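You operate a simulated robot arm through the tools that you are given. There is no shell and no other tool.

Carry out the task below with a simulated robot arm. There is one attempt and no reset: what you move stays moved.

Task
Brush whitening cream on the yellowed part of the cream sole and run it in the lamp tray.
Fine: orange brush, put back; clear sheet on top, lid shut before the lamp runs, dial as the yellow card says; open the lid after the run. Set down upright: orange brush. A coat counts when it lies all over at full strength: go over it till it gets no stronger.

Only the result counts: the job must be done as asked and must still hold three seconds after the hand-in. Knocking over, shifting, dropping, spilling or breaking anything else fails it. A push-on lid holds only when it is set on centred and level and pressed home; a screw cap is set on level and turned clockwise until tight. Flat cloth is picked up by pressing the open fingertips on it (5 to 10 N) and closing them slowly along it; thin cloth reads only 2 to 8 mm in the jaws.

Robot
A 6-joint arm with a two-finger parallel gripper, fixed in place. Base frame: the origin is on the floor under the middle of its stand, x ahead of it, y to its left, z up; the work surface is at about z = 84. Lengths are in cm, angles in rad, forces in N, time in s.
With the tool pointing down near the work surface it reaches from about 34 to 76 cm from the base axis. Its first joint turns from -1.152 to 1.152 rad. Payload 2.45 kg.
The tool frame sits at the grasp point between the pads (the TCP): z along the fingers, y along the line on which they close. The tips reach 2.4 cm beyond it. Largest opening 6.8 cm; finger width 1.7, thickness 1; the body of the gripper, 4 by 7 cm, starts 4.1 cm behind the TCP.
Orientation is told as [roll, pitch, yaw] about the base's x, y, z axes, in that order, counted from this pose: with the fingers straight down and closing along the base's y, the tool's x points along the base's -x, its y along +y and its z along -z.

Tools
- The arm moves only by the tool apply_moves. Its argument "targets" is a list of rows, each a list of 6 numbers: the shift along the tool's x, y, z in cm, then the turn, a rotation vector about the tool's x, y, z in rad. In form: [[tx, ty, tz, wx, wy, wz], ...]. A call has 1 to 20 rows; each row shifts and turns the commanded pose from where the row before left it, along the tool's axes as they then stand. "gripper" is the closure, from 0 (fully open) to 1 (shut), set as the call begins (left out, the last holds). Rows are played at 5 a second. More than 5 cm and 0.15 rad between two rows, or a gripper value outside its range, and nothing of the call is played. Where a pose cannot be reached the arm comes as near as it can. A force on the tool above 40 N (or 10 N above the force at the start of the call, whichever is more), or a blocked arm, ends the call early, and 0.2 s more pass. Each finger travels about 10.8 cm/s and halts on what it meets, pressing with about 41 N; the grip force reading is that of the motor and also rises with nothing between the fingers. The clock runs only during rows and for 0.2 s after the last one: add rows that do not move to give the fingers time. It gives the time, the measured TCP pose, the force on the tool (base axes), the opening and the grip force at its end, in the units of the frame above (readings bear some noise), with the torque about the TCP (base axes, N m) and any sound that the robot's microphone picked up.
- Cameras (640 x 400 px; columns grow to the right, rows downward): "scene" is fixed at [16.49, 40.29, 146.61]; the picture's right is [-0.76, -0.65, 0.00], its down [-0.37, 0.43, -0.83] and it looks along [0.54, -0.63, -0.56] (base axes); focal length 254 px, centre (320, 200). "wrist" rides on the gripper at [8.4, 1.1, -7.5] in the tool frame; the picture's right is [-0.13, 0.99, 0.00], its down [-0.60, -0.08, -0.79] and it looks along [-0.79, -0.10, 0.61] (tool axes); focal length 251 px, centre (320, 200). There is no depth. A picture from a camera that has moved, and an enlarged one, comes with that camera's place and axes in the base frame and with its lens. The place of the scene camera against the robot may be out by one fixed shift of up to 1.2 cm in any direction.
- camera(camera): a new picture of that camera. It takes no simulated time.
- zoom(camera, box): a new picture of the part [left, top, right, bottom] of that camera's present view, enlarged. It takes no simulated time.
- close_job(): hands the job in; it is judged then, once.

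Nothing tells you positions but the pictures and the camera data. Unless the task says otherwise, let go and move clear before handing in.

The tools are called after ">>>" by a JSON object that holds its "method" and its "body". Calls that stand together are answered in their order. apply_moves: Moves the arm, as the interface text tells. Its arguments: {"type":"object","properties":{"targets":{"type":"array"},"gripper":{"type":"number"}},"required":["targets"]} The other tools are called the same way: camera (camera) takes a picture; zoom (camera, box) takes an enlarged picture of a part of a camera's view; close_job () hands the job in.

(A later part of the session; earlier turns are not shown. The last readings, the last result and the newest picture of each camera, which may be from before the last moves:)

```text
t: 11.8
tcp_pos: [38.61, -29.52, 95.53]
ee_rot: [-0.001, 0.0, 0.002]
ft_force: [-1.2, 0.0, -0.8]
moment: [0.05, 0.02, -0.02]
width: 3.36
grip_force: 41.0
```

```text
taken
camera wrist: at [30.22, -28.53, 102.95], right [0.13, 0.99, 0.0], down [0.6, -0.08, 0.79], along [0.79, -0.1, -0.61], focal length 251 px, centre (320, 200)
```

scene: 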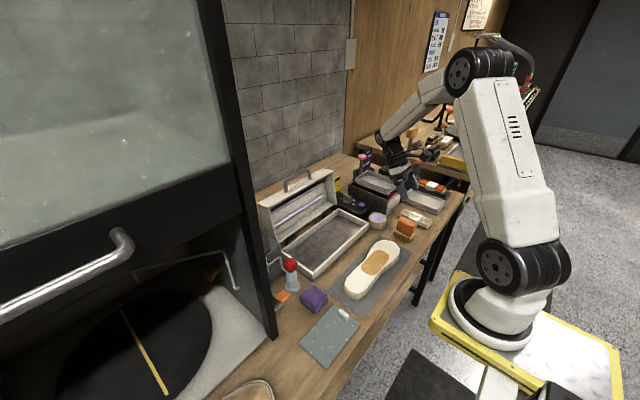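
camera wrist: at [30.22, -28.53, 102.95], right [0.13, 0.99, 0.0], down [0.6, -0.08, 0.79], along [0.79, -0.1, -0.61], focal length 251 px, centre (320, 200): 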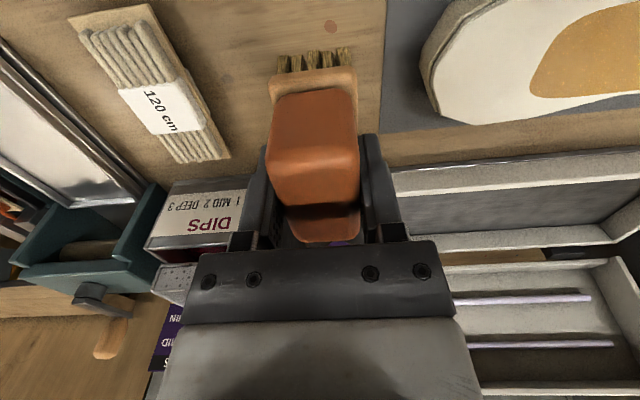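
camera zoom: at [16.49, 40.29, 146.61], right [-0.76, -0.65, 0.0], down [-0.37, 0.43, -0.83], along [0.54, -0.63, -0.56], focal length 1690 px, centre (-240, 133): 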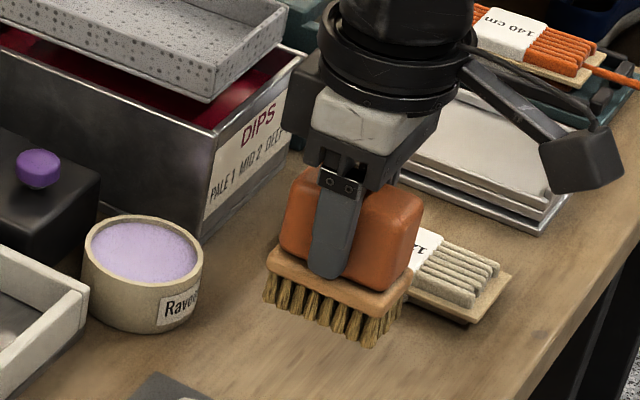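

The brush is held (3.3 cm wide grip, bristle tips 6.0 cm below the TCP). Next I carry it over the cream jar.

>>> {"method": "apply_moves", "body": {"targets": [[-2.2, -0.02, -0.5, 0, 0, 0], [-2.2, -0.02, 0, 0, 0, 0], [-2.2, -0.02, 0, 0, 0, 0], [-2.2, -0.03, 0, 0, 0, 0], [-2.15, -0.03, 0, 0, 0, 0], [0, 0, 0, 0, 0, 0]]}}

>>> {"method": "zoom", "body": {"camera": "scene", "box": [340, 180, 420, 230]}}

>>> {"method": "camera", "body": {"camera": "wrist"}}

```text
t: 13.2
tcp_pos: [49.55, -30.02, 96.11]
ee_rot: [0.0, 0.0, 0.0]
ft_force: [0.1, -0.2, -1.0]
moment: [-0.03, -0.01, 0.01]
width: 3.35
grip_force: 41.2
```

```text
8.00 times, centred on (380, 205) of scene
camera zoom: at [16.5, 40.29, 146.61], right [-0.76, -0.65, 0.0], down [-0.37, 0.43, -0.83], along [0.54, -0.63, -0.56], focal length 2028 px, centre (-160, 160)
```

zoom: 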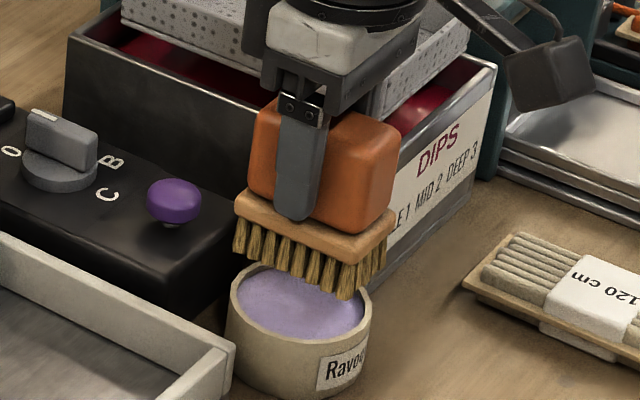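

```text
taken
camera wrist: at [41.18, -28.84, 103.45], right [0.13, 0.99, 0.0], down [0.6, -0.08, 0.79], along [0.79, -0.1, -0.61], focal length 251 px, centre (320, 200)
```

wrist: 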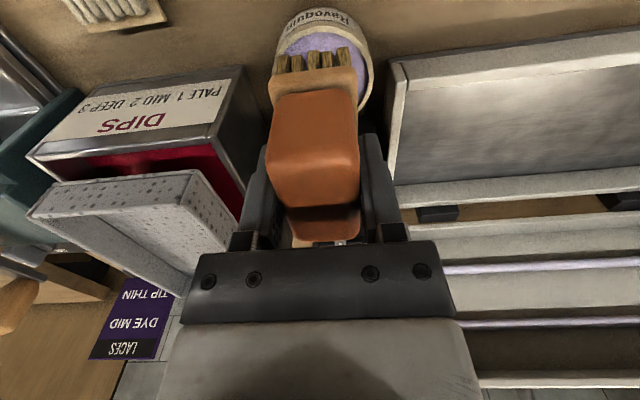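

The brush is above the jar, slightly to the -y side; I'll shift it 0.25 cm and lower it gently, watching force.

>>> {"method": "apply_moves", "body": {"targets": [[0, 0.25, 1.0, 0, 0, 0], [0, 0, 1.0, 0, 0, 0], [0, 0, 0, 0, 0, 0]]}}

>>> {"method": "apply_moves", "body": {"targets": [[0, 0, 0.3, 0, 0, 0], [0, 0, 0.3, 0, 0, 0], [0, 0, 0, 0, 0, 0]]}}

>>> {"method": "zoom", "body": {"camera": "scene", "box": [352, 196, 400, 226]}}

```text
t: 14.0
tcp_pos: [49.7, -29.57, 94.05]
ee_rot: [0.0, 0.0, 0.0]
ft_force: [0.7, 1.1, -0.7]
moment: [0.03, 0.0, -0.02]
width: 3.35
grip_force: 41.0
```

```text
t: 14.8
tcp_pos: [49.81, -29.59, 93.6]
ee_rot: [-0.001, -0.002, 0.0]
ft_force: [-5.7, 2.1, 19.1]
moment: [0.23, 0.57, 0.03]
width: 3.32
grip_force: 41.0
```

```text
13.33 times, centred on (376, 211) of scene
camera zoom: at [16.45, 40.32, 146.61], right [-0.76, -0.65, 0.0], down [-0.37, 0.42, -0.83], along [0.54, -0.63, -0.56], focal length 3380 px, centre (-427, 53)
```

zoom: 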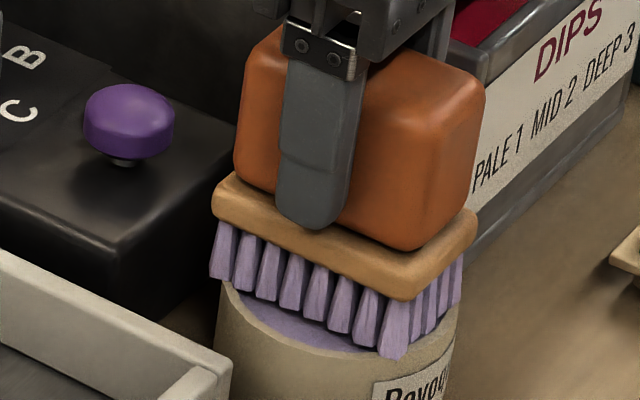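

The bristles have all turned lavender, so the brush is loaded; the rim stopped it. I'll lift straight up and check the jar hasn't moved.

>>> {"method": "apply_moves", "body": {"targets": [[0, 0, -0.6, 0, 0, 0], [0, 0, -1.5, 0, 0, 0], [0, 0, -2.5, 0, 0, 0], [0, 0, 0, 0, 0, 0]]}}

>>> {"method": "zoom", "body": {"camera": "scene", "box": [340, 180, 420, 230]}}

>>> {"method": "camera", "body": {"camera": "wrist"}}

```text
t: 15.8
tcp_pos: [49.83, -29.29, 98.08]
ee_rot: [0.0, 0.0, 0.0]
ft_force: [0.2, 0.5, -1.0]
moment: [0.01, 0.0, 0.0]
width: 3.35
grip_force: 41.1
```

```text
8.00 times, centred on (380, 205) of scene
camera zoom: at [16.49, 40.29, 146.61], right [-0.76, -0.65, 0.0], down [-0.37, 0.43, -0.83], along [0.54, -0.63, -0.56], focal length 2028 px, centre (-160, 160)
```

zoom: 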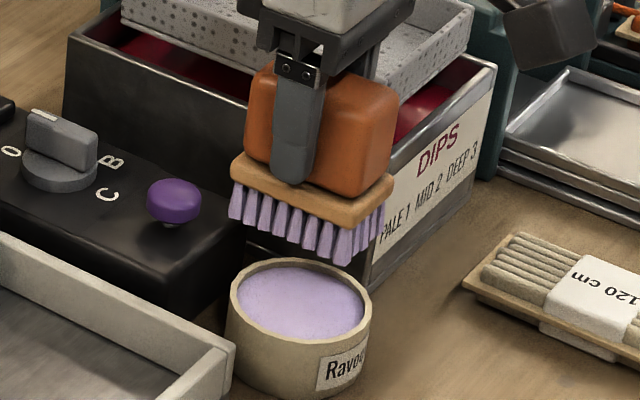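

```text
taken
camera wrist: at [41.38, -28.39, 105.56], right [0.13, 0.99, 0.0], down [0.6, -0.08, 0.79], along [0.79, -0.1, -0.61], focal length 251 px, centre (320, 200)
```

wrist: 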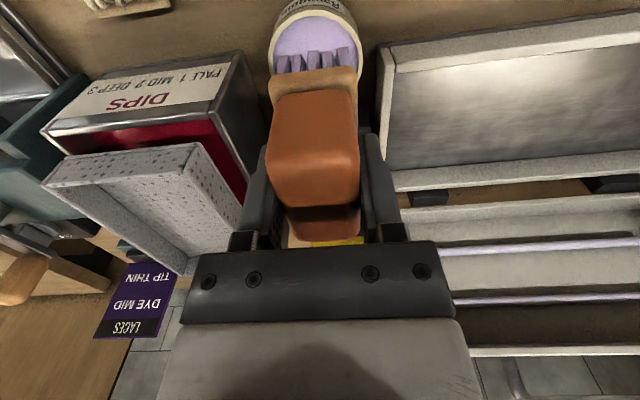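

The brush is loaded and the jar stands where it was. Now I carry the brush over the toe end of the yellowed patch.

>>> {"method": "apply_moves", "body": {"targets": [[2.62, 3.6, 0, 0, 0, 0], [2.62, 3.6, 0, 0, 0, 0], [2.62, 3.6, 0, 0, 0, 0], [2.63, 3.6, 0, 0, 0, 0], [0, 0, 2.2, 0, 0, 0], [0, 0, 2.2, 0, 0, 0], [0, 0, 0, 0, 0, 0]]}}

>>> {"method": "camera", "body": {"camera": "wrist"}}

>>> {"method": "zoom", "body": {"camera": "scene", "box": [330, 200, 442, 270]}}

```text
t: 17.4
tcp_pos: [39.23, -15.35, 93.55]
ee_rot: [0.0, 0.001, 0.0]
ft_force: [0.4, 0.1, -0.7]
moment: [-0.01, 0.01, 0.0]
width: 3.32
grip_force: 41.2
```

```text
taken
camera wrist: at [30.89, -14.28, 100.94], right [0.13, 0.99, 0.0], down [0.6, -0.08, 0.79], along [0.79, -0.1, -0.61], focal length 251 px, centre (320, 200)
```

wrist: 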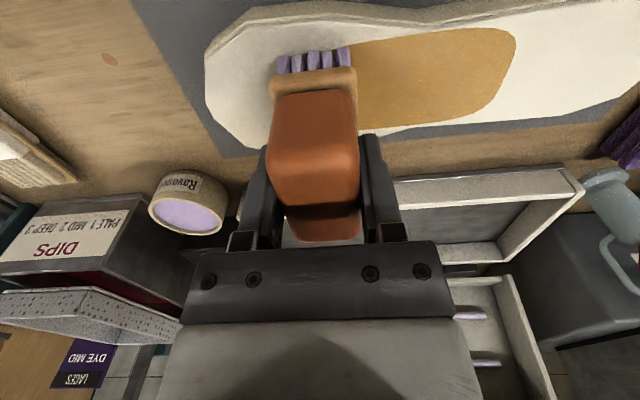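

```text
5.71 times, centred on (386, 235) of scene
camera zoom: at [16.49, 40.29, 146.61], right [-0.76, -0.65, 0.0], down [-0.37, 0.43, -0.83], along [0.54, -0.63, -0.56], focal length 1449 px, centre (-57, 0)
```

zoom: 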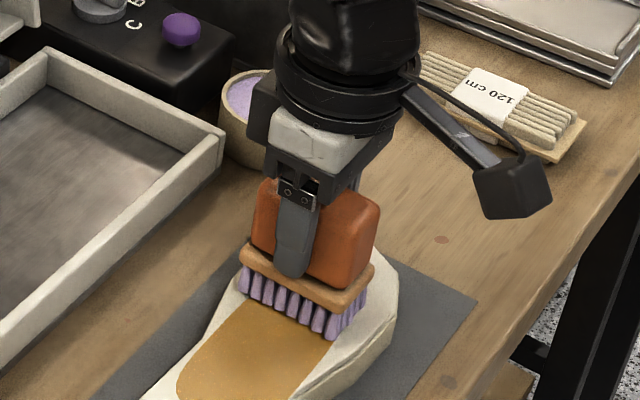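

The brush hovers just over the toe end of the patch. I'll step down to light contact.

>>> {"method": "apply_moves", "body": {"targets": [[0, 0, 0.5, 0, 0, 0], [0, 0, 0.3, 0, 0, 0], [0, 0, 0, 0, 0, 0]]}}

>>> {"method": "apply_moves", "body": {"targets": [[0, 0, 0.2, 0, 0, 0], [0, 0, 0, 0, 0, 0]]}}

>>> {"method": "apply_moves", "body": {"targets": [[0, 0, 0.15, 0, 0, 0], [0, 0, 0, 0, 0, 0]]}}

>>> {"method": "zoom", "body": {"camera": "scene", "box": [330, 220, 426, 280]}}

```text
t: 18.2
tcp_pos: [39.31, -15.39, 92.88]
ee_rot: [0.0, -0.006, -0.002]
ft_force: [-0.5, 0.9, 31.9]
moment: [0.1, -0.05, -0.02]
width: 3.35
grip_force: 41.0
```

```text
t: 18.8
tcp_pos: [39.25, -15.18, 92.62]
ee_rot: [0.0, -0.004, 0.0]
ft_force: [2.0, -2.3, 31.7]
moment: [0.0, -0.13, -0.01]
width: 3.34
grip_force: 41.1
```

```text
t: 19.4
tcp_pos: [39.16, -15.22, 92.48]
ee_rot: [0.0, -0.003, -0.001]
ft_force: [2.5, -9.4, 31.9]
moment: [-0.23, -0.1, 0.01]
width: 3.36
grip_force: 41.2
```

```text
6.67 times, centred on (378, 250) of scene
camera zoom: at [16.46, 40.28, 146.62], right [-0.76, -0.65, 0.0], down [-0.37, 0.43, -0.83], along [0.54, -0.63, -0.56], focal length 1690 px, centre (-67, -133)
```

zoom: 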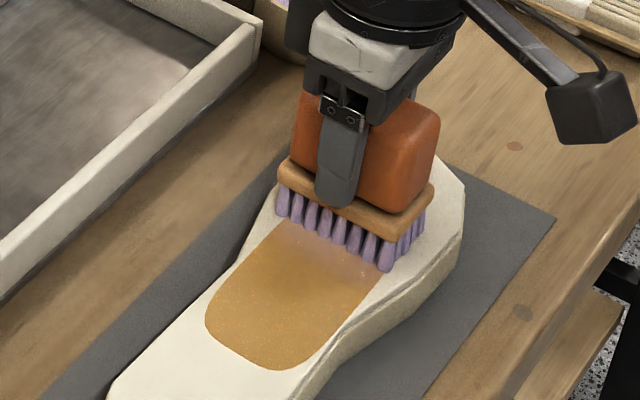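

Contact is reached with more force than needed (about 32 N, the brush slid slightly up in the grip). I'll ease up to a light touch before stroking.

>>> {"method": "apply_moves", "body": {"targets": [[0, 0, -0.1, 0, 0, 0], [0, 0, 0, 0, 0, 0]]}}

>>> {"method": "apply_moves", "body": {"targets": [[0, 0, -0.1, 0, 0, 0], [0, 0, 0, 0, 0, 0]]}}

```text
t: 20.0
tcp_pos: [39.13, -15.04, 92.49]
ee_rot: [-0.001, 0.002, 0.001]
ft_force: [6.1, -3.2, 7.7]
moment: [-0.17, -0.63, -0.1]
width: 3.34
grip_force: 40.6
```

```text
t: 20.6
tcp_pos: [39.07, -15.02, 92.63]
ee_rot: [0.002, 0.003, 0.0]
ft_force: [-0.8, 1.1, -0.5]
moment: [0.01, 0.03, 0.03]
width: 3.35
grip_force: 41.0
```

Light contact is found near commanded z 92.5. I'll stroke along the patch in y with a light pressure and look at the coat.

>>> {"method": "apply_moves", "body": {"targets": [[0, 0, 0.12, 0, 0, 0], [0, -0.6, 0, 0, 0, 0], [0, -0.6, 0, 0, 0, 0], [0, 0.8, 0, 0, 0, 0], [0, 0.8, 0, 0, 0, 0], [0, 0.8, 0, 0, 0, 0], [0, 0.8, 0, 0, 0, 0], [0, 0.8, 0, 0, 0, 0]]}}

>>> {"method": "zoom", "body": {"camera": "scene", "box": [330, 220, 426, 280]}}

```text
t: 22.4
tcp_pos: [39.23, -12.33, 92.47]
ee_rot: [0.002, -0.003, -0.001]
ft_force: [0.5, -1.6, 0.5]
moment: [-0.03, -0.01, -0.02]
width: 3.35
grip_force: 40.6
```

```text
6.67 times, centred on (378, 250) of scene
camera zoom: at [16.49, 40.29, 146.61], right [-0.76, -0.65, 0.0], down [-0.37, 0.43, -0.83], along [0.54, -0.63, -0.56], focal length 1690 px, centre (-67, -133)
```

zoom: 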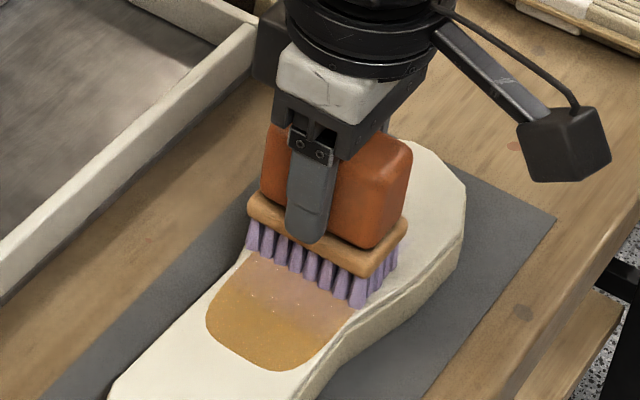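

The coat is appearing with a lavender tint. I'll continue the stroke to the heel end of the patch and back.

>>> {"method": "apply_moves", "body": {"targets": [[0, 0.8, 0.04, 0, 0, 0], [0, 0.8, 0, 0, 0, 0], [0, 0.8, 0, 0, 0, 0], [0, 0.8, 0, 0, 0, 0], [0, 0.8, 0, 0, 0, 0], [0, 0.8, 0, 0, 0, 0], [0, 0.8, 0, 0, 0, 0], [0, 0.8, 0, 0, 0, 0], [0, 0.8, 0, 0, 0, 0], [0, 0, 0, 0, 0, 0]]}}

>>> {"method": "zoom", "body": {"camera": "scene", "box": [330, 220, 426, 280]}}

>>> {"method": "camera", "body": {"camera": "wrist"}}

```text
t: 24.6
tcp_pos: [39.08, -5.14, 92.39]
ee_rot: [-0.001, -0.003, 0.0]
ft_force: [0.3, -0.9, 1.7]
moment: [-0.03, -0.1, -0.04]
width: 3.36
grip_force: 40.9
```

```text
6.67 times, centred on (378, 250) of scene
camera zoom: at [16.49, 40.29, 146.61], right [-0.76, -0.65, 0.0], down [-0.37, 0.43, -0.83], along [0.54, -0.63, -0.56], focal length 1690 px, centre (-67, -133)
```

zoom: 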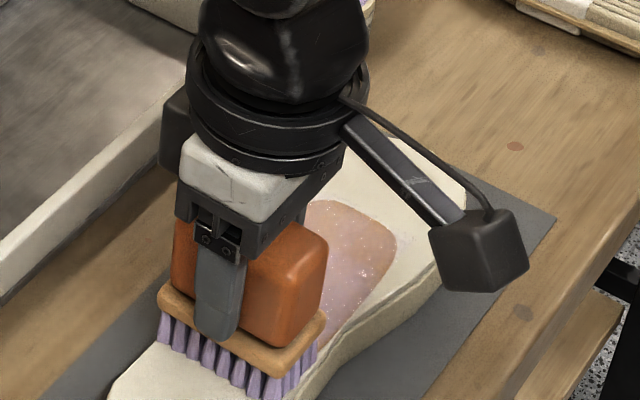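

```text
taken
camera wrist: at [30.81, -4.06, 99.96], right [0.13, 0.99, 0.0], down [0.6, -0.08, 0.79], along [0.79, -0.1, -0.61], focal length 251 px, centre (320, 200)
```

wrist: 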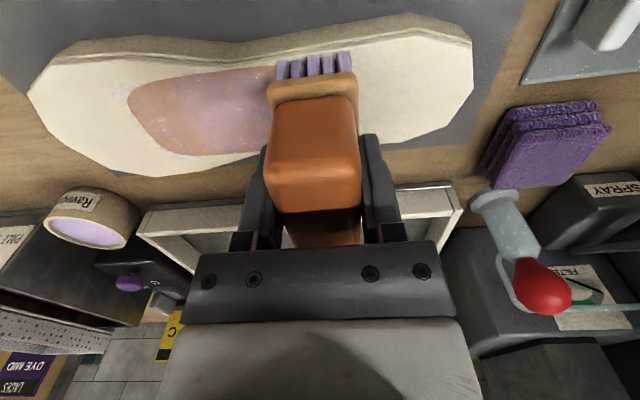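

The coat builds well. I'll go past the heel edge and stroke back toward the toe, then repeat.

>>> {"method": "apply_moves", "body": {"targets": [[0, 0.5, 0, 0, 0, 0], [0, 0.4, 0, 0, 0, 0], [0, -0.7, 0, 0, 0, 0], [0, -0.7, 0, 0, 0, 0], [0, -0.7, 0, 0, 0, 0], [0, -0.7, 0, 0, 0, 0], [0, -0.7, 0, 0, 0, 0], [0, -0.7, 0, 0, 0, 0], [0, -0.7, 0, 0, 0, 0], [0, -0.7, 0, 0, 0, 0], [0, -0.7, 0, 0, 0, 0], [0, -0.7, 0, 0, 0, 0], [0, -0.7, 0, 0, 0, 0], [0, -0.7, 0, 0, 0, 0], [0, -0.7, 0, 0, 0, 0], [0, -0.7, 0, 0, 0, 0], [0, -0.7, 0, 0, 0, 0], [0, -0.7, 0, 0, 0, 0], [0, -0.7, 0, 0, 0, 0], [0, -0.6, 0, 0, 0, 0]]}}

>>> {"method": "camera", "body": {"camera": "wrist"}}

>>> {"method": "zoom", "body": {"camera": "scene", "box": [330, 220, 426, 280]}}

```text
t: 28.8
tcp_pos: [39.21, -16.76, 92.54]
ee_rot: [-0.001, -0.001, -0.001]
ft_force: [1.5, 1.7, 0.1]
moment: [0.09, -0.05, 0.0]
width: 3.33
grip_force: 41.0
```

```text
taken
camera wrist: at [30.77, -15.72, 99.95], right [0.13, 0.99, 0.0], down [0.6, -0.08, 0.79], along [0.79, -0.1, -0.61], focal length 251 px, centre (320, 200)
```

wrist: 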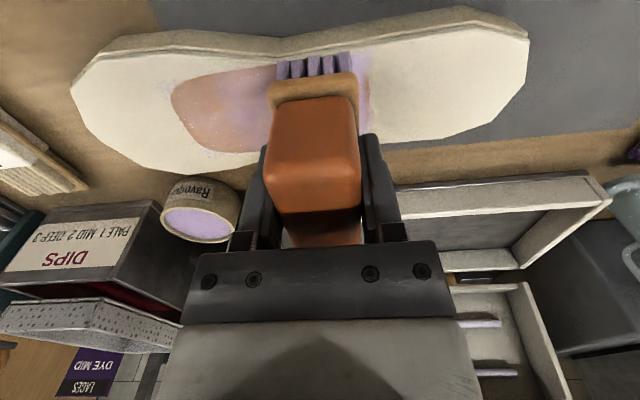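

```text
6.67 times, centred on (378, 250) of scene
camera zoom: at [16.49, 40.29, 146.61], right [-0.76, -0.65, 0.0], down [-0.37, 0.43, -0.83], along [0.54, -0.63, -0.56], focal length 1690 px, centre (-67, -133)
```

zoom: 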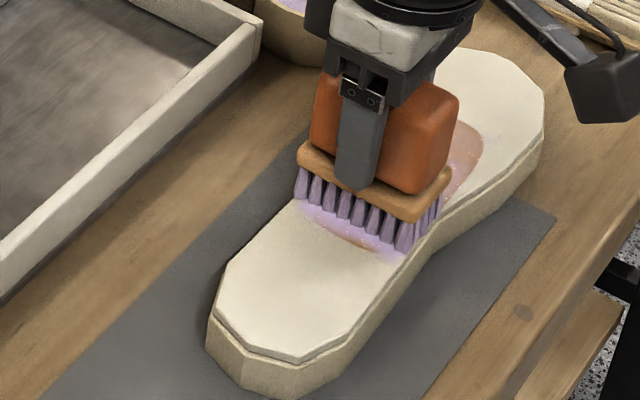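

The return stroke dragged the sole about 8 cm toward -y along with the brush. I'll press a little firmer and drag it back toward +y, checking step by step.

>>> {"method": "apply_moves", "body": {"targets": [[0, 0, 0.06, 0, 0, 0], [0, 0.3, 0, 0, 0, 0], [0, 0.5, 0, 0, 0, 0], [0, 0.5, 0, 0, 0, 0], [0, 0.5, 0, 0, 0, 0]]}}

>>> {"method": "camera", "body": {"camera": "wrist"}}

>>> {"method": "zoom", "body": {"camera": "scene", "box": [330, 210, 442, 280]}}

```text
t: 30.0
tcp_pos: [39.27, -14.92, 92.64]
ee_rot: [-0.001, -0.002, -0.001]
ft_force: [-1.3, -11.1, 13.1]
moment: [-0.46, 0.19, 0.11]
width: 3.32
grip_force: 41.0
```

```text
taken
camera wrist: at [30.86, -13.97, 99.91], right [0.13, 0.99, 0.0], down [0.6, -0.08, 0.8], along [0.79, -0.1, -0.61], focal length 251 px, centre (320, 200)
```

wrist: 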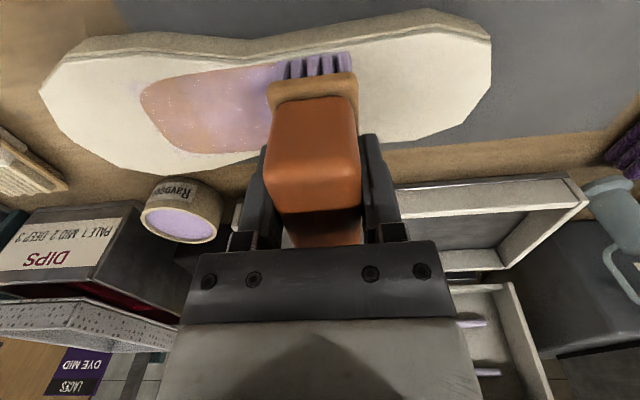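

```text
5.71 times, centred on (386, 245) of scene
camera zoom: at [16.48, 40.27, 146.62], right [-0.76, -0.65, 0.0], down [-0.37, 0.43, -0.83], along [0.54, -0.63, -0.56], focal length 1449 px, centre (-57, -57)
```

zoom: 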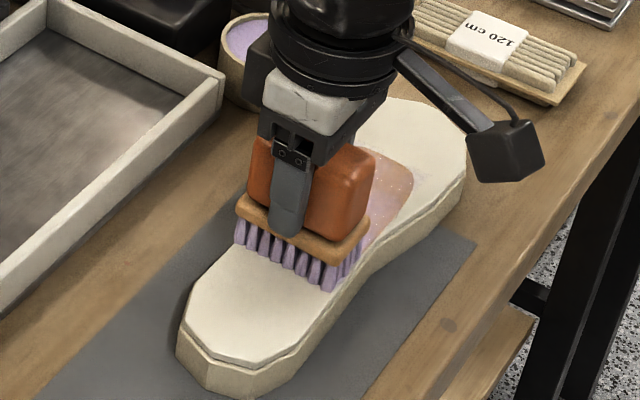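

The brush slid back over the sole this time without dragging it. I'll ease up and make light strokes, checking that the sole stays put.

>>> {"method": "apply_moves", "body": {"targets": [[0, 0, -0.1, 0, 0, 0], [0, -0.6, 0, 0, 0, 0], [0, -0.6, 0, 0, 0, 0], [0, -0.6, 0, 0, 0, 0], [0, -0.6, 0, 0, 0, 0], [0, -0.6, 0, 0, 0, 0]]}}

>>> {"method": "camera", "body": {"camera": "wrist"}}

>>> {"method": "zoom", "body": {"camera": "scene", "box": [330, 210, 442, 280]}}

```text
t: 31.4
tcp_pos: [39.26, -17.89, 92.45]
ee_rot: [0.002, 0.0, -0.001]
ft_force: [-0.4, 0.4, -1.1]
moment: [-0.01, 0.0, -0.01]
width: 3.34
grip_force: 41.2
```

```text
taken
camera wrist: at [30.81, -16.81, 99.96], right [0.13, 0.99, 0.0], down [0.6, -0.08, 0.79], along [0.79, -0.1, -0.61], focal length 251 px, centre (320, 200)
```

wrist: 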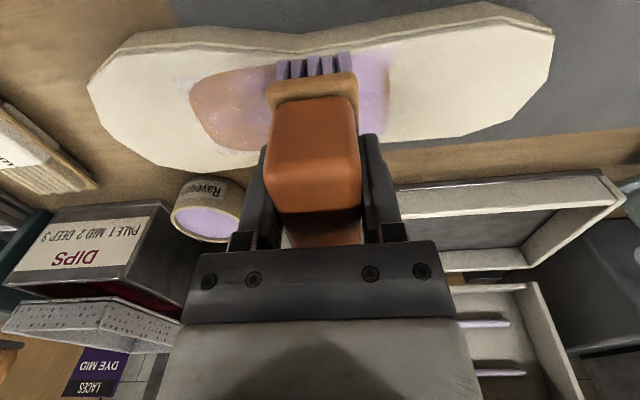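

```text
5.71 times, centred on (386, 245) of scene
camera zoom: at [16.49, 40.29, 146.61], right [-0.76, -0.65, 0.0], down [-0.37, 0.43, -0.83], along [0.54, -0.63, -0.56], focal length 1449 px, centre (-57, -57)
```

zoom: 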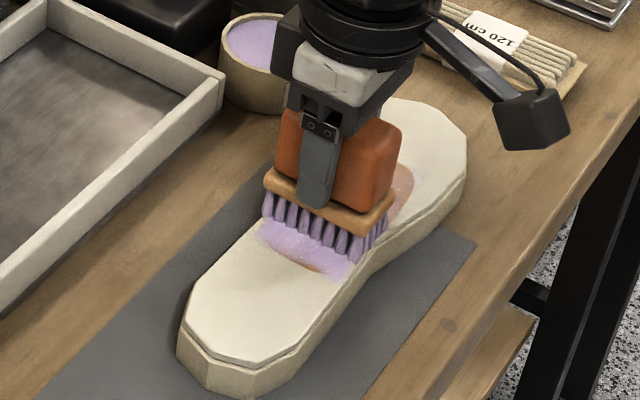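

With a light touch the sole stays put and the coat strengthens. I'll continue the light stroke to the toe end of the patch.

>>> {"method": "apply_moves", "body": {"targets": [[0, -0.6, 0.02, 0, 0, 0], [0, -0.6, 0, 0, 0, 0], [0, -0.6, 0, 0, 0, 0], [0, -0.6, 0, 0, 0, 0], [0, -0.6, 0, 0, 0, 0], [0, -0.6, 0, 0, 0, 0], [0, -0.6, 0, 0, 0, 0], [0, -0.6, 0, 0, 0, 0], [0, -0.6, 0, 0, 0, 0], [0, -0.6, 0, 0, 0, 0], [0, -0.6, 0, 0, 0, 0]]}}

>>> {"method": "camera", "body": {"camera": "wrist"}}

>>> {"method": "zoom", "body": {"camera": "scene", "box": [330, 210, 442, 280]}}

```text
t: 33.8
tcp_pos: [39.14, -24.59, 92.47]
ee_rot: [-0.001, 0.001, -0.001]
ft_force: [0.9, 1.8, 2.4]
moment: [0.08, -0.08, 0.04]
width: 3.36
grip_force: 41.9
```

```text
taken
camera wrist: at [30.72, -23.44, 99.94], right [0.13, 0.99, 0.0], down [0.6, -0.08, 0.79], along [0.79, -0.1, -0.61], focal length 251 px, centre (320, 200)
```

wrist: 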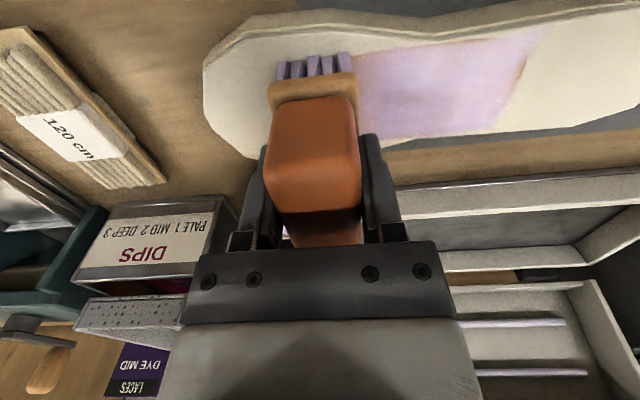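

```text
5.71 times, centred on (386, 245) of scene
camera zoom: at [16.49, 40.3, 146.61], right [-0.76, -0.65, 0.0], down [-0.37, 0.43, -0.83], along [0.54, -0.63, -0.56], focal length 1449 px, centre (-57, -57)
```

zoom: 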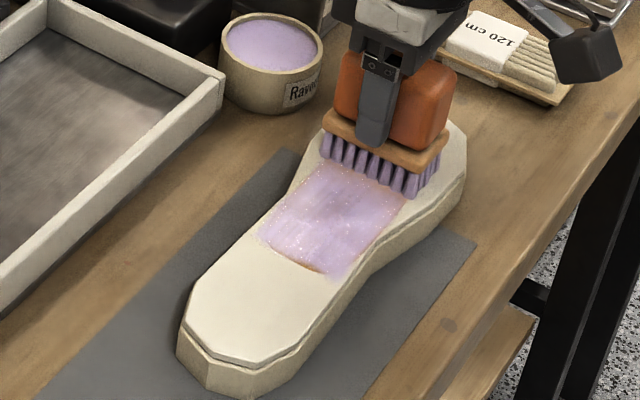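

The coat is now strong over most of the patch and the sole stayed put. I'll stroke back toward the heel edge lightly.

>>> {"method": "apply_moves", "body": {"targets": [[0, -0.5, 0, 0, 0, 0], [0, -0.5, 0, 0, 0, 0], [0, 0.6, 0, 0, 0, 0], [0, 0.6, 0, 0, 0, 0], [0, 0.6, 0, 0, 0, 0], [0, 0.6, 0, 0, 0, 0], [0, 0.6, 0, 0, 0, 0], [0, 0.6, 0, 0, 0, 0], [0, 0.6, 0, 0, 0, 0], [0, 0.6, 0, 0, 0, 0], [0, 0.6, 0, 0, 0, 0], [0, 0.6, 0, 0, 0, 0], [0, 0.6, 0, 0, 0, 0], [0, 0.6, 0, 0, 0, 0]]}}

>>> {"method": "zoom", "body": {"camera": "scene", "box": [330, 210, 442, 280]}}

```text
t: 36.8
tcp_pos: [39.11, -18.18, 92.49]
ee_rot: [0.001, -0.001, 0.001]
ft_force: [-0.3, -0.3, -0.8]
moment: [-0.01, 0.0, -0.02]
width: 3.32
grip_force: 41.3
```

```text
5.71 times, centred on (386, 245) of scene
camera zoom: at [16.49, 40.29, 146.61], right [-0.76, -0.65, 0.0], down [-0.37, 0.43, -0.83], along [0.54, -0.63, -0.56], focal length 1449 px, centre (-57, -57)
```

zoom: 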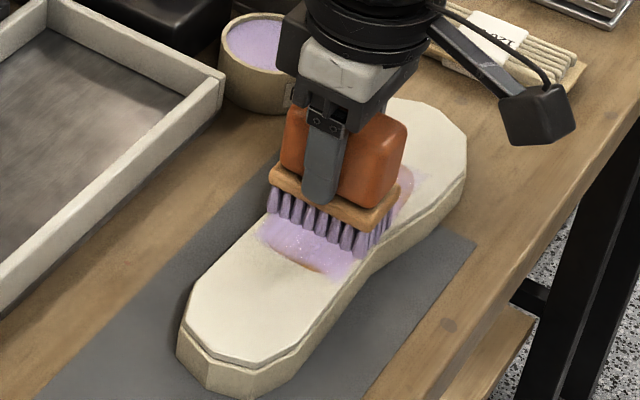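

>>> {"method": "apply_moves", "body": {"targets": [[0, 0.6, 0, 0, 0, 0], [0, 0.6, 0, 0, 0, 0], [0, 0.6, 0, 0, 0, 0], [0, 0.6, 0, 0, 0, 0], [0, 0.6, 0, 0, 0, 0], [0, 0.6, 0, 0, 0, 0], [0, 0.6, 0, 0, 0, 0], [0, 0.6, 0, 0, 0, 0], [0, 0, 0, 0, 0, 0]]}}

>>> {"method": "zoom", "body": {"camera": "scene", "box": [330, 210, 442, 280]}}

>>> {"method": "camera", "body": {"camera": "wrist"}}

```text
t: 38.8
tcp_pos: [39.32, -13.48, 92.47]
ee_rot: [-0.002, -0.001, -0.001]
ft_force: [-0.3, -3.8, 6.0]
moment: [-0.14, 0.06, 0.05]
width: 3.35
grip_force: 41.1
```

```text
5.71 times, centred on (386, 245) of scene
camera zoom: at [16.48, 40.28, 146.62], right [-0.76, -0.65, 0.0], down [-0.37, 0.43, -0.83], along [0.54, -0.63, -0.56], focal length 1449 px, centre (-57, -57)
```

zoom: 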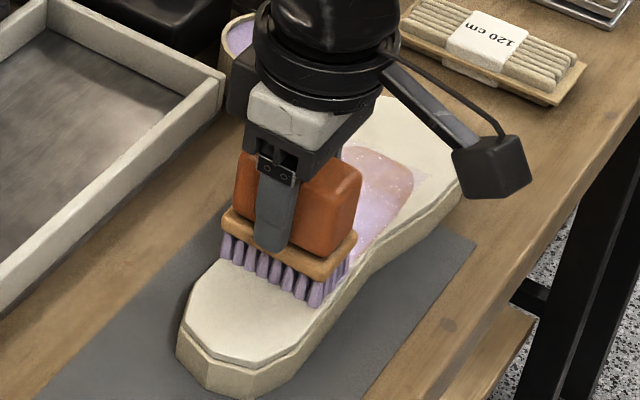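

```text
taken
camera wrist: at [30.88, -12.48, 99.93], right [0.13, 0.99, 0.0], down [0.6, -0.08, 0.79], along [0.79, -0.1, -0.61], focal length 251 px, centre (320, 200)
```

wrist: 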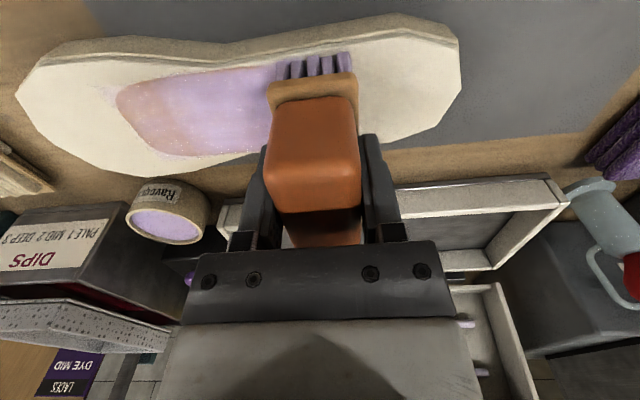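

The toe end of the patch is still paler. I'll stroke back to the toe end, easing pressure a hair to avoid dragging.

>>> {"method": "apply_moves", "body": {"targets": [[0, 0, -0.04, 0, 0, 0], [0, -0.6, 0, 0, 0, 0], [0, -0.6, 0, 0, 0, 0], [0, -0.6, 0, 0, 0, 0], [0, -0.6, 0, 0, 0, 0], [0, -0.6, 0, 0, 0, 0], [0, -0.6, 0, 0, 0, 0], [0, -0.6, 0, 0, 0, 0], [0, -0.6, 0.02, 0, 0, 0], [0, -0.6, 0, 0, 0, 0], [0, -0.6, 0, 0, 0, 0], [0, -0.6, 0, 0, 0, 0], [0, -0.6, 0, 0, 0, 0], [0, -0.6, 0, 0, 0, 0], [0, -0.6, 0.02, 0, 0, 0], [0, -0.6, 0, 0, 0, 0], [0, -0.6, 0, 0, 0, 0], [0, -0.6, 0, 0, 0, 0], [0, -0.6, 0, 0, 0, 0], [0, -0.6, 0, 0, 0, 0]]}}

>>> {"method": "zoom", "body": {"camera": "scene", "box": [330, 210, 442, 280]}}

>>> {"method": "camera", "body": {"camera": "wrist"}}

```text
t: 43.0
tcp_pos: [39.14, -24.89, 92.57]
ee_rot: [0.001, 0.002, -0.001]
ft_force: [0.2, 0.4, -0.7]
moment: [0.02, -0.02, 0.0]
width: 3.33
grip_force: 41.2
```

```text
5.71 times, centred on (386, 245) of scene
camera zoom: at [16.49, 40.29, 146.61], right [-0.76, -0.65, 0.0], down [-0.37, 0.43, -0.83], along [0.54, -0.63, -0.56], focal length 1449 px, centre (-57, -57)
```

zoom: 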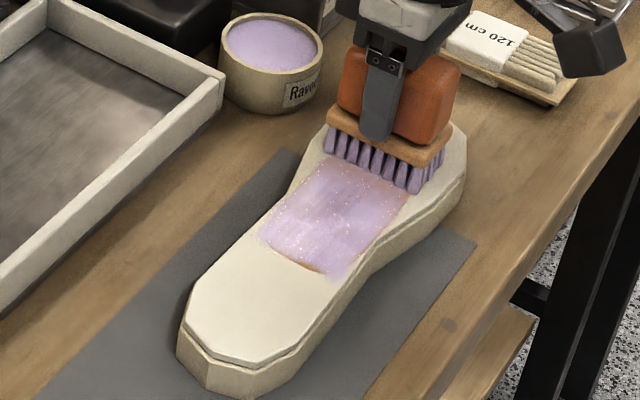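

```text
taken
camera wrist: at [30.71, -23.86, 100.07], right [0.13, 0.99, 0.0], down [0.6, -0.08, 0.79], along [0.79, -0.1, -0.61], focal length 251 px, centre (320, 200)
```

wrist: 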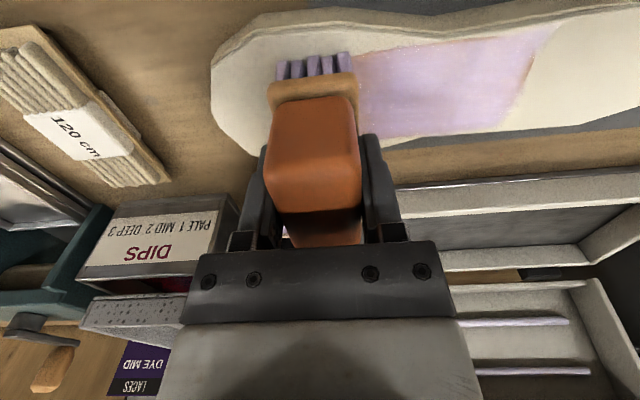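

>>> {"method": "zoom", "body": {"camera": "scene", "box": [368, 228, 416, 258]}}

>>> {"method": "zoom", "body": {"camera": "wrist", "box": [340, 10, 596, 170]}}

```text
13.33 times, centred on (392, 243) of scene
camera zoom: at [16.49, 40.29, 146.61], right [-0.76, -0.65, 0.0], down [-0.37, 0.43, -0.83], along [0.54, -0.63, -0.56], focal length 3380 px, centre (-640, -373)
```

zoom: 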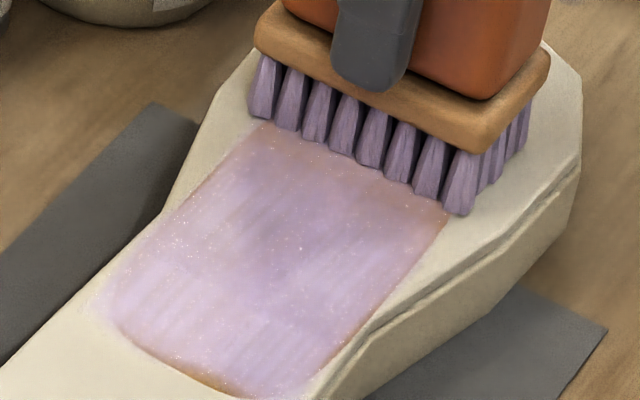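

```text
2.50 times, centred on (468, 90) of wrist
camera zoom: at [30.71, -23.86, 100.07], right [0.13, 0.99, 0.0], down [0.6, -0.08, 0.79], along [0.79, -0.1, -0.61], focal length 629 px, centre (-50, 475)
```

zoom: 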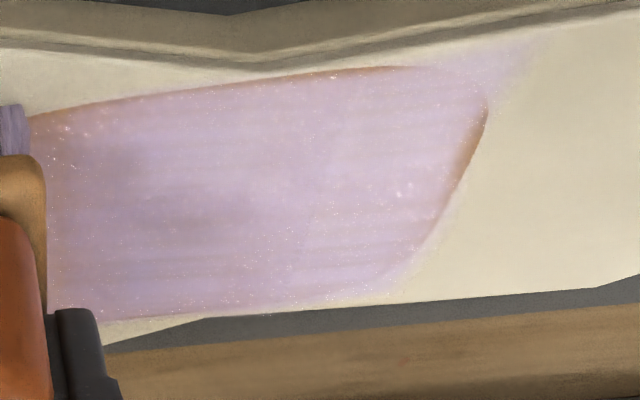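

A thin strip along the near (base-side) edge and the heel rim are still thin. I'll shift the brush 0.6 cm toward the base and stroke the full length again.

>>> {"method": "apply_moves", "body": {"targets": [[0.3, -0.4, 0, 0, 0, 0], [0.3, -0.5, 0, 0, 0, 0], [0, 0.6, 0, 0, 0, 0], [0, 0.6, 0, 0, 0, 0], [0, 0.6, 0, 0, 0, 0], [0, 0.6, 0, 0, 0, 0], [0, 0.6, 0, 0, 0, 0], [0, 0.6, 0, 0, 0, 0], [0, 0.6, 0, 0, 0, 0], [0, 0.6, 0, 0, 0, 0], [0, 0.6, 0, 0, 0, 0], [0, 0.6, 0, 0, 0, 0], [0, 0.6, 0, 0, 0, 0], [0, 0.6, 0, 0, 0, 0], [0, 0.6, 0, 0, 0, 0], [0, 0.6, 0, 0, 0, 0], [0, 0.6, 0, 0, 0, 0], [0, 0.6, 0, 0, 0, 0], [0, 0.6, -0.02, 0, 0, 0], [0, 0.6, 0, 0, 0, 0]]}}

>>> {"method": "apply_moves", "body": {"targets": [[0, 0.6, 0, 0, 0, 0], [0, 0.6, 0, 0, 0, 0], [0, 0.6, 0, 0, 0, 0], [0, 0.6, 0, 0, 0, 0], [0, 0, 0, 0, 0, 0]]}}

>>> {"method": "zoom", "body": {"camera": "scene", "box": [330, 210, 442, 280]}}

>>> {"method": "zoom", "body": {"camera": "wrist", "box": [40, 10, 360, 210]}}

```text
t: 47.2
tcp_pos: [38.48, -15.01, 92.65]
ee_rot: [0.001, 0.0, 0.001]
ft_force: [1.0, -0.8, -1.4]
moment: [-0.02, 0.03, 0.0]
width: 3.33
grip_force: 41.5
```

```text
t: 48.4
tcp_pos: [38.43, -12.66, 92.47]
ee_rot: [0.0, 0.0, 0.0]
ft_force: [-0.1, 0.3, -0.6]
moment: [-0.01, -0.01, -0.02]
width: 3.33
grip_force: 41.1
```

```text
5.71 times, centred on (386, 245) of scene
camera zoom: at [16.49, 40.29, 146.61], right [-0.76, -0.65, 0.0], down [-0.37, 0.43, -0.83], along [0.54, -0.63, -0.56], focal length 1449 px, centre (-57, -57)
```

zoom: 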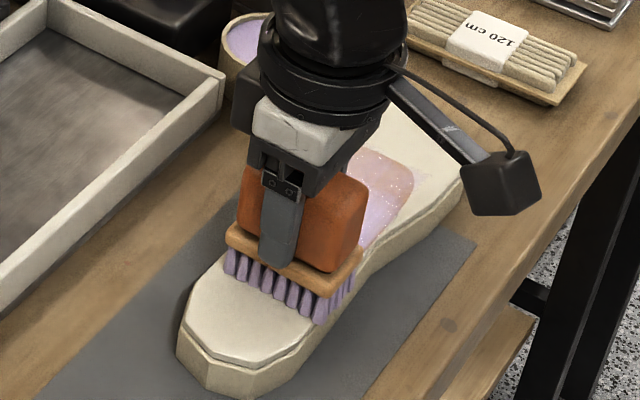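

```text
2.00 times, centred on (200, 110) of wrist
camera zoom: at [30.1, -11.59, 100.04], right [0.13, 0.99, 0.0], down [0.6, -0.08, 0.79], along [0.79, -0.1, -0.61], focal length 503 px, centre (560, 380)
```

zoom: 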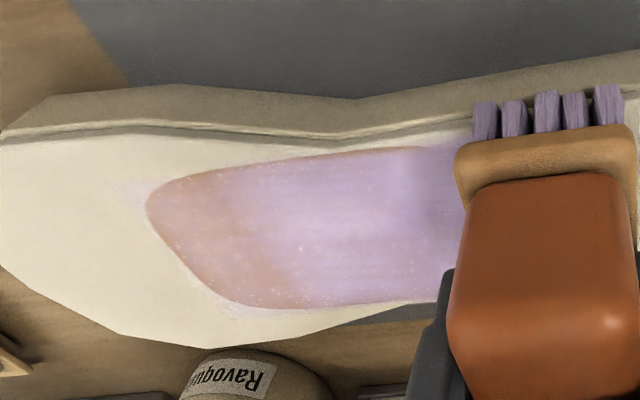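

The toe third of the patch is still paler, likely because contact was lost there. I'll go over the toe end with slightly more pressure.

>>> {"method": "apply_moves", "body": {"targets": [[0, 0, -0.5, 0, 0, 0], [0, -3, 0, 0, 0, 0], [0, -3, 0, 0, 0, 0], [0, -3, 0, 0, 0, 0], [-0.2, -3.2, 0, 0, 0, 0], [0, 0, 0.5, 0, 0, 0], [0, 0, 0.05, 0, 0, 0], [0, 0, 0, 0, 0, 0]]}}

>>> {"method": "apply_moves", "body": {"targets": [[0, 0, 0.05, 0, 0, 0], [0, 0, 0, 0, 0, 0]]}}

>>> {"method": "zoom", "body": {"camera": "scene", "box": [330, 210, 442, 280]}}

```text
t: 50.2
tcp_pos: [38.66, -24.79, 92.5]
ee_rot: [0.0, -0.001, -0.001]
ft_force: [-1.6, -0.8, 0.1]
moment: [0.02, 0.0, 0.0]
width: 3.33
grip_force: 41.1
```

```text
t: 50.8
tcp_pos: [38.81, -24.97, 92.53]
ee_rot: [-0.002, -0.001, 0.0]
ft_force: [-3.8, 0.3, 13.6]
moment: [0.01, 0.2, -0.01]
width: 3.34
grip_force: 41.9
```

```text
5.71 times, centred on (386, 245) of scene
camera zoom: at [16.47, 40.3, 146.61], right [-0.76, -0.65, 0.0], down [-0.37, 0.43, -0.83], along [0.54, -0.63, -0.56], focal length 1449 px, centre (-57, -57)
```

zoom: 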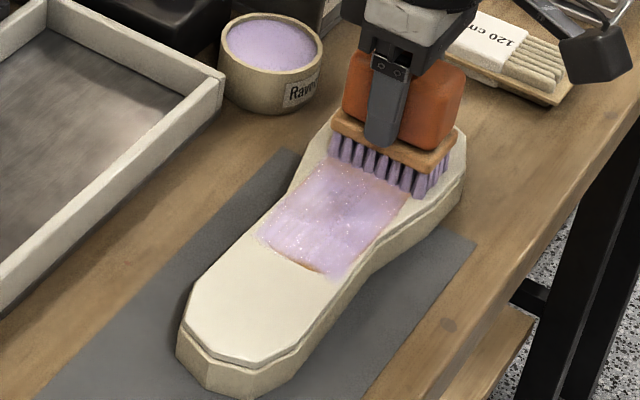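

>>> {"method": "apply_moves", "body": {"targets": [[0, 0, -0.03, 0, 0, 0], [0, 0.4, 0, 0, 0, 0], [0, 0.4, 0, 0, 0, 0], [0, 0.4, 0, 0, 0, 0], [0, 0.4, 0, 0, 0, 0], [0, 0.4, 0, 0, 0, 0], [0, 0.4, 0, 0, 0, 0]]}}

>>> {"method": "zoom", "body": {"camera": "scene", "box": [330, 210, 442, 280]}}

>>> {"method": "zoom", "body": {"camera": "wrist", "box": [140, 10, 460, 210]}}

```text
t: 52.4
tcp_pos: [38.83, -22.52, 92.51]
ee_rot: [-0.002, -0.003, 0.0]
ft_force: [-0.2, -11.0, 16.1]
moment: [-0.48, 0.0, -0.02]
width: 3.34
grip_force: 41.2
```

```text
5.71 times, centred on (386, 245) of scene
camera zoom: at [16.47, 40.27, 146.62], right [-0.76, -0.65, 0.0], down [-0.37, 0.43, -0.83], along [0.54, -0.63, -0.56], focal length 1449 px, centre (-57, -57)
```

zoom: 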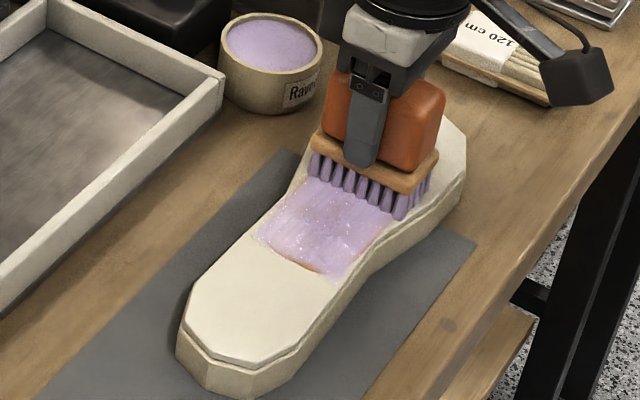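

```text
2.00 times, centred on (300, 110) of wrist
camera zoom: at [30.38, -21.43, 99.92], right [0.13, 0.99, 0.0], down [0.6, -0.08, 0.79], along [0.79, -0.1, -0.61], focal length 503 px, centre (360, 380)
```

zoom: 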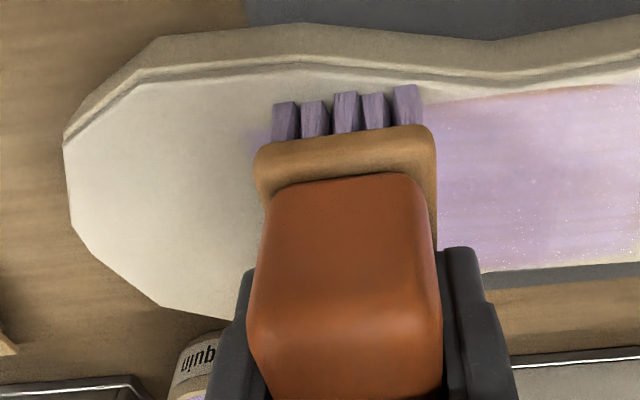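

The sole holds with +y strokes at this pressure. I'll carry the stroke on to the heel end.

>>> {"method": "apply_moves", "body": {"targets": [[0, 0.5, -0.03, 0, 0, 0], [0, 0.5, 0, 0, 0, 0], [0, 0.5, 0, 0, 0, 0], [0, 0.5, 0, 0, 0, 0], [0, 0.5, 0, 0, 0, 0], [0, 0.5, 0, 0, 0, 0], [0, 0.5, 0, 0, 0, 0], [0, 0.5, 0, 0, 0, 0], [0, 0.5, 0, 0, 0, 0], [0, 0.5, 0, 0, 0, 0]]}}

>>> {"method": "zoom", "body": {"camera": "scene", "box": [330, 210, 442, 280]}}

>>> {"method": "zoom", "body": {"camera": "wrist", "box": [80, 10, 400, 210]}}

```text
t: 54.6
tcp_pos: [38.67, -17.25, 92.41]
ee_rot: [0.001, 0.0, 0.001]
ft_force: [0.3, -1.4, 1.2]
moment: [-0.03, -0.06, -0.02]
width: 3.35
grip_force: 40.9
```

```text
5.71 times, centred on (386, 245) of scene
camera zoom: at [16.49, 40.29, 146.61], right [-0.76, -0.65, 0.0], down [-0.37, 0.43, -0.83], along [0.54, -0.63, -0.56], focal length 1449 px, centre (-57, -57)
```

zoom: 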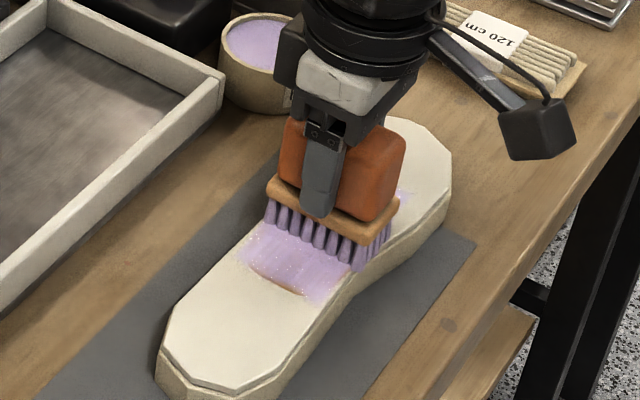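

```text
2.00 times, centred on (240, 110) of wrist
camera zoom: at [30.33, -16.34, 99.95], right [0.13, 0.99, 0.0], down [0.6, -0.08, 0.79], along [0.79, -0.1, -0.61], focal length 503 px, centre (480, 380)
```

zoom: 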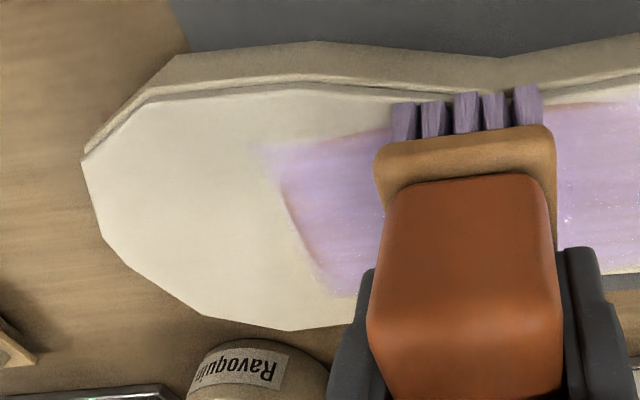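

Stroking +y with pressure also nudges the sole back toward its place, which is useful. I'll stroke lightly to the toe edge, then firmly back.

>>> {"method": "apply_moves", "body": {"targets": [[0, -0.6, -0.01, 0, 0, 0], [0, -0.6, 0, 0, 0, 0], [0, -0.6, 0, 0, 0, 0], [0, -0.6, 0, 0, 0, 0], [0, -0.6, 0, 0, 0, 0], [0, -0.6, 0, 0, 0, 0], [0, -0.6, 0, 0, 0, 0], [0, -0.6, 0, 0, 0, 0], [0, -0.6, 0, 0, 0, 0], [0, -0.6, 0, 0, 0, 0], [0, -0.6, 0, 0, 0, 0], [0, -0.3, 0, 0, 0, 0]]}}

>>> {"method": "zoom", "body": {"camera": "scene", "box": [330, 210, 442, 280]}}

>>> {"method": "zoom", "body": {"camera": "wrist", "box": [200, 10, 520, 210]}}

```text
t: 57.2
tcp_pos: [38.75, -24.32, 92.65]
ee_rot: [-0.001, 0.001, 0.002]
ft_force: [0.4, 0.0, -0.9]
moment: [0.0, 0.01, 0.01]
width: 3.35
grip_force: 41.3
```

```text
5.71 times, centred on (386, 245) of scene
camera zoom: at [16.49, 40.29, 146.61], right [-0.76, -0.65, 0.0], down [-0.37, 0.43, -0.83], along [0.54, -0.63, -0.56], focal length 1449 px, centre (-57, -57)
```

zoom: 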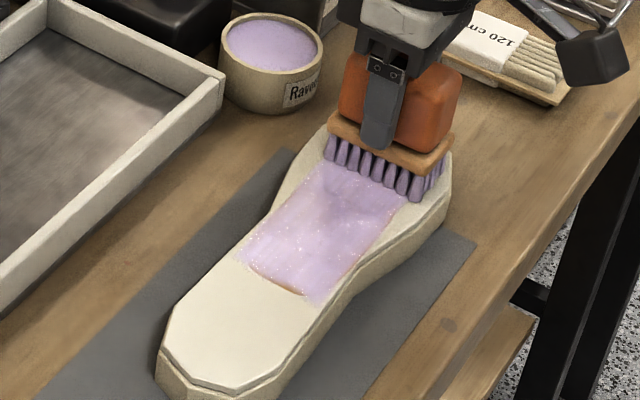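

```text
2.00 times, centred on (360, 110) of wrist
camera zoom: at [30.34, -23.3, 100.08], right [0.13, 0.99, 0.0], down [0.6, -0.08, 0.79], along [0.79, -0.1, -0.61], focal length 503 px, centre (240, 380)
```

zoom: 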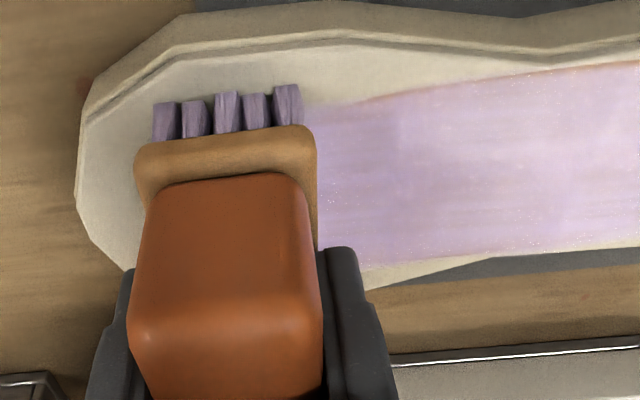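

The near edge still shows a thin line, so I'll shift 0.7 cm more toward the base and stroke +y with moderate pressure.

>>> {"method": "apply_moves", "body": {"targets": [[0.35, 0, 0, 0, 0, 0], [0.35, 0, 0.03, 0, 0, 0], [0, 0.5, 0.02, 0, 0, 0], [0, 0.5, 0, 0, 0, 0], [0, 0.5, 0, 0, 0, 0], [0, 0.5, 0, 0, 0, 0], [0, 0.5, 0, 0, 0, 0], [0, 0.5, 0, 0, 0, 0], [0, 0.5, 0, 0, 0, 0], [0, 0.5, 0, 0, 0, 0], [0, 0.5, 0, 0, 0, 0], [0, 0.5, 0, 0, 0, 0], [0, 0.5, 0, 0, 0, 0], [0, 0.5, 0, 0, 0, 0]]}}

>>> {"method": "zoom", "body": {"camera": "scene", "box": [330, 210, 442, 280]}}

>>> {"method": "zoom", "body": {"camera": "wrist", "box": [100, 0, 420, 200]}}

```text
t: 60.2
tcp_pos: [38.11, -18.26, 92.53]
ee_rot: [0.0, 0.001, 0.0]
ft_force: [-0.1, -0.1, 0.3]
moment: [0.0, -0.03, 0.01]
width: 3.32
grip_force: 41.2
```

```text
5.71 times, centred on (386, 245) of scene
camera zoom: at [16.49, 40.29, 146.61], right [-0.76, -0.65, 0.0], down [-0.37, 0.43, -0.83], along [0.54, -0.63, -0.56], focal length 1449 px, centre (-57, -57)
```

zoom: 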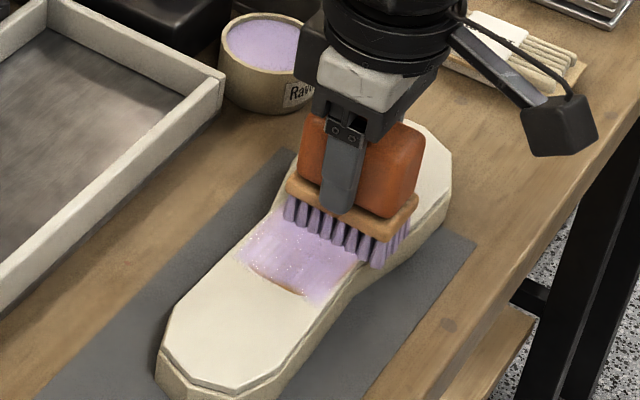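

```text
2.00 times, centred on (260, 100) of wrist
camera zoom: at [29.64, -17.25, 99.99], right [0.13, 0.99, 0.0], down [0.6, -0.08, 0.79], along [0.79, -0.1, -0.61], focal length 503 px, centre (440, 400)
```

zoom: 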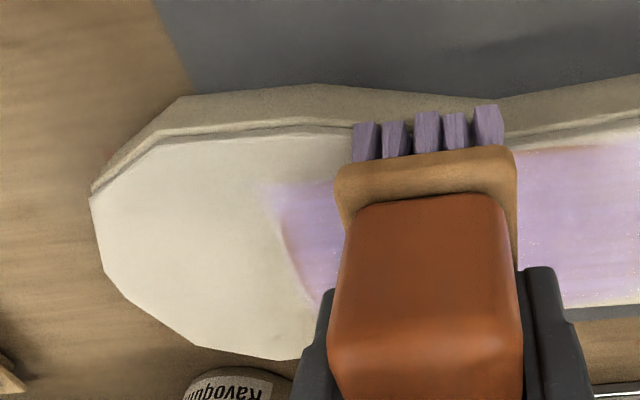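

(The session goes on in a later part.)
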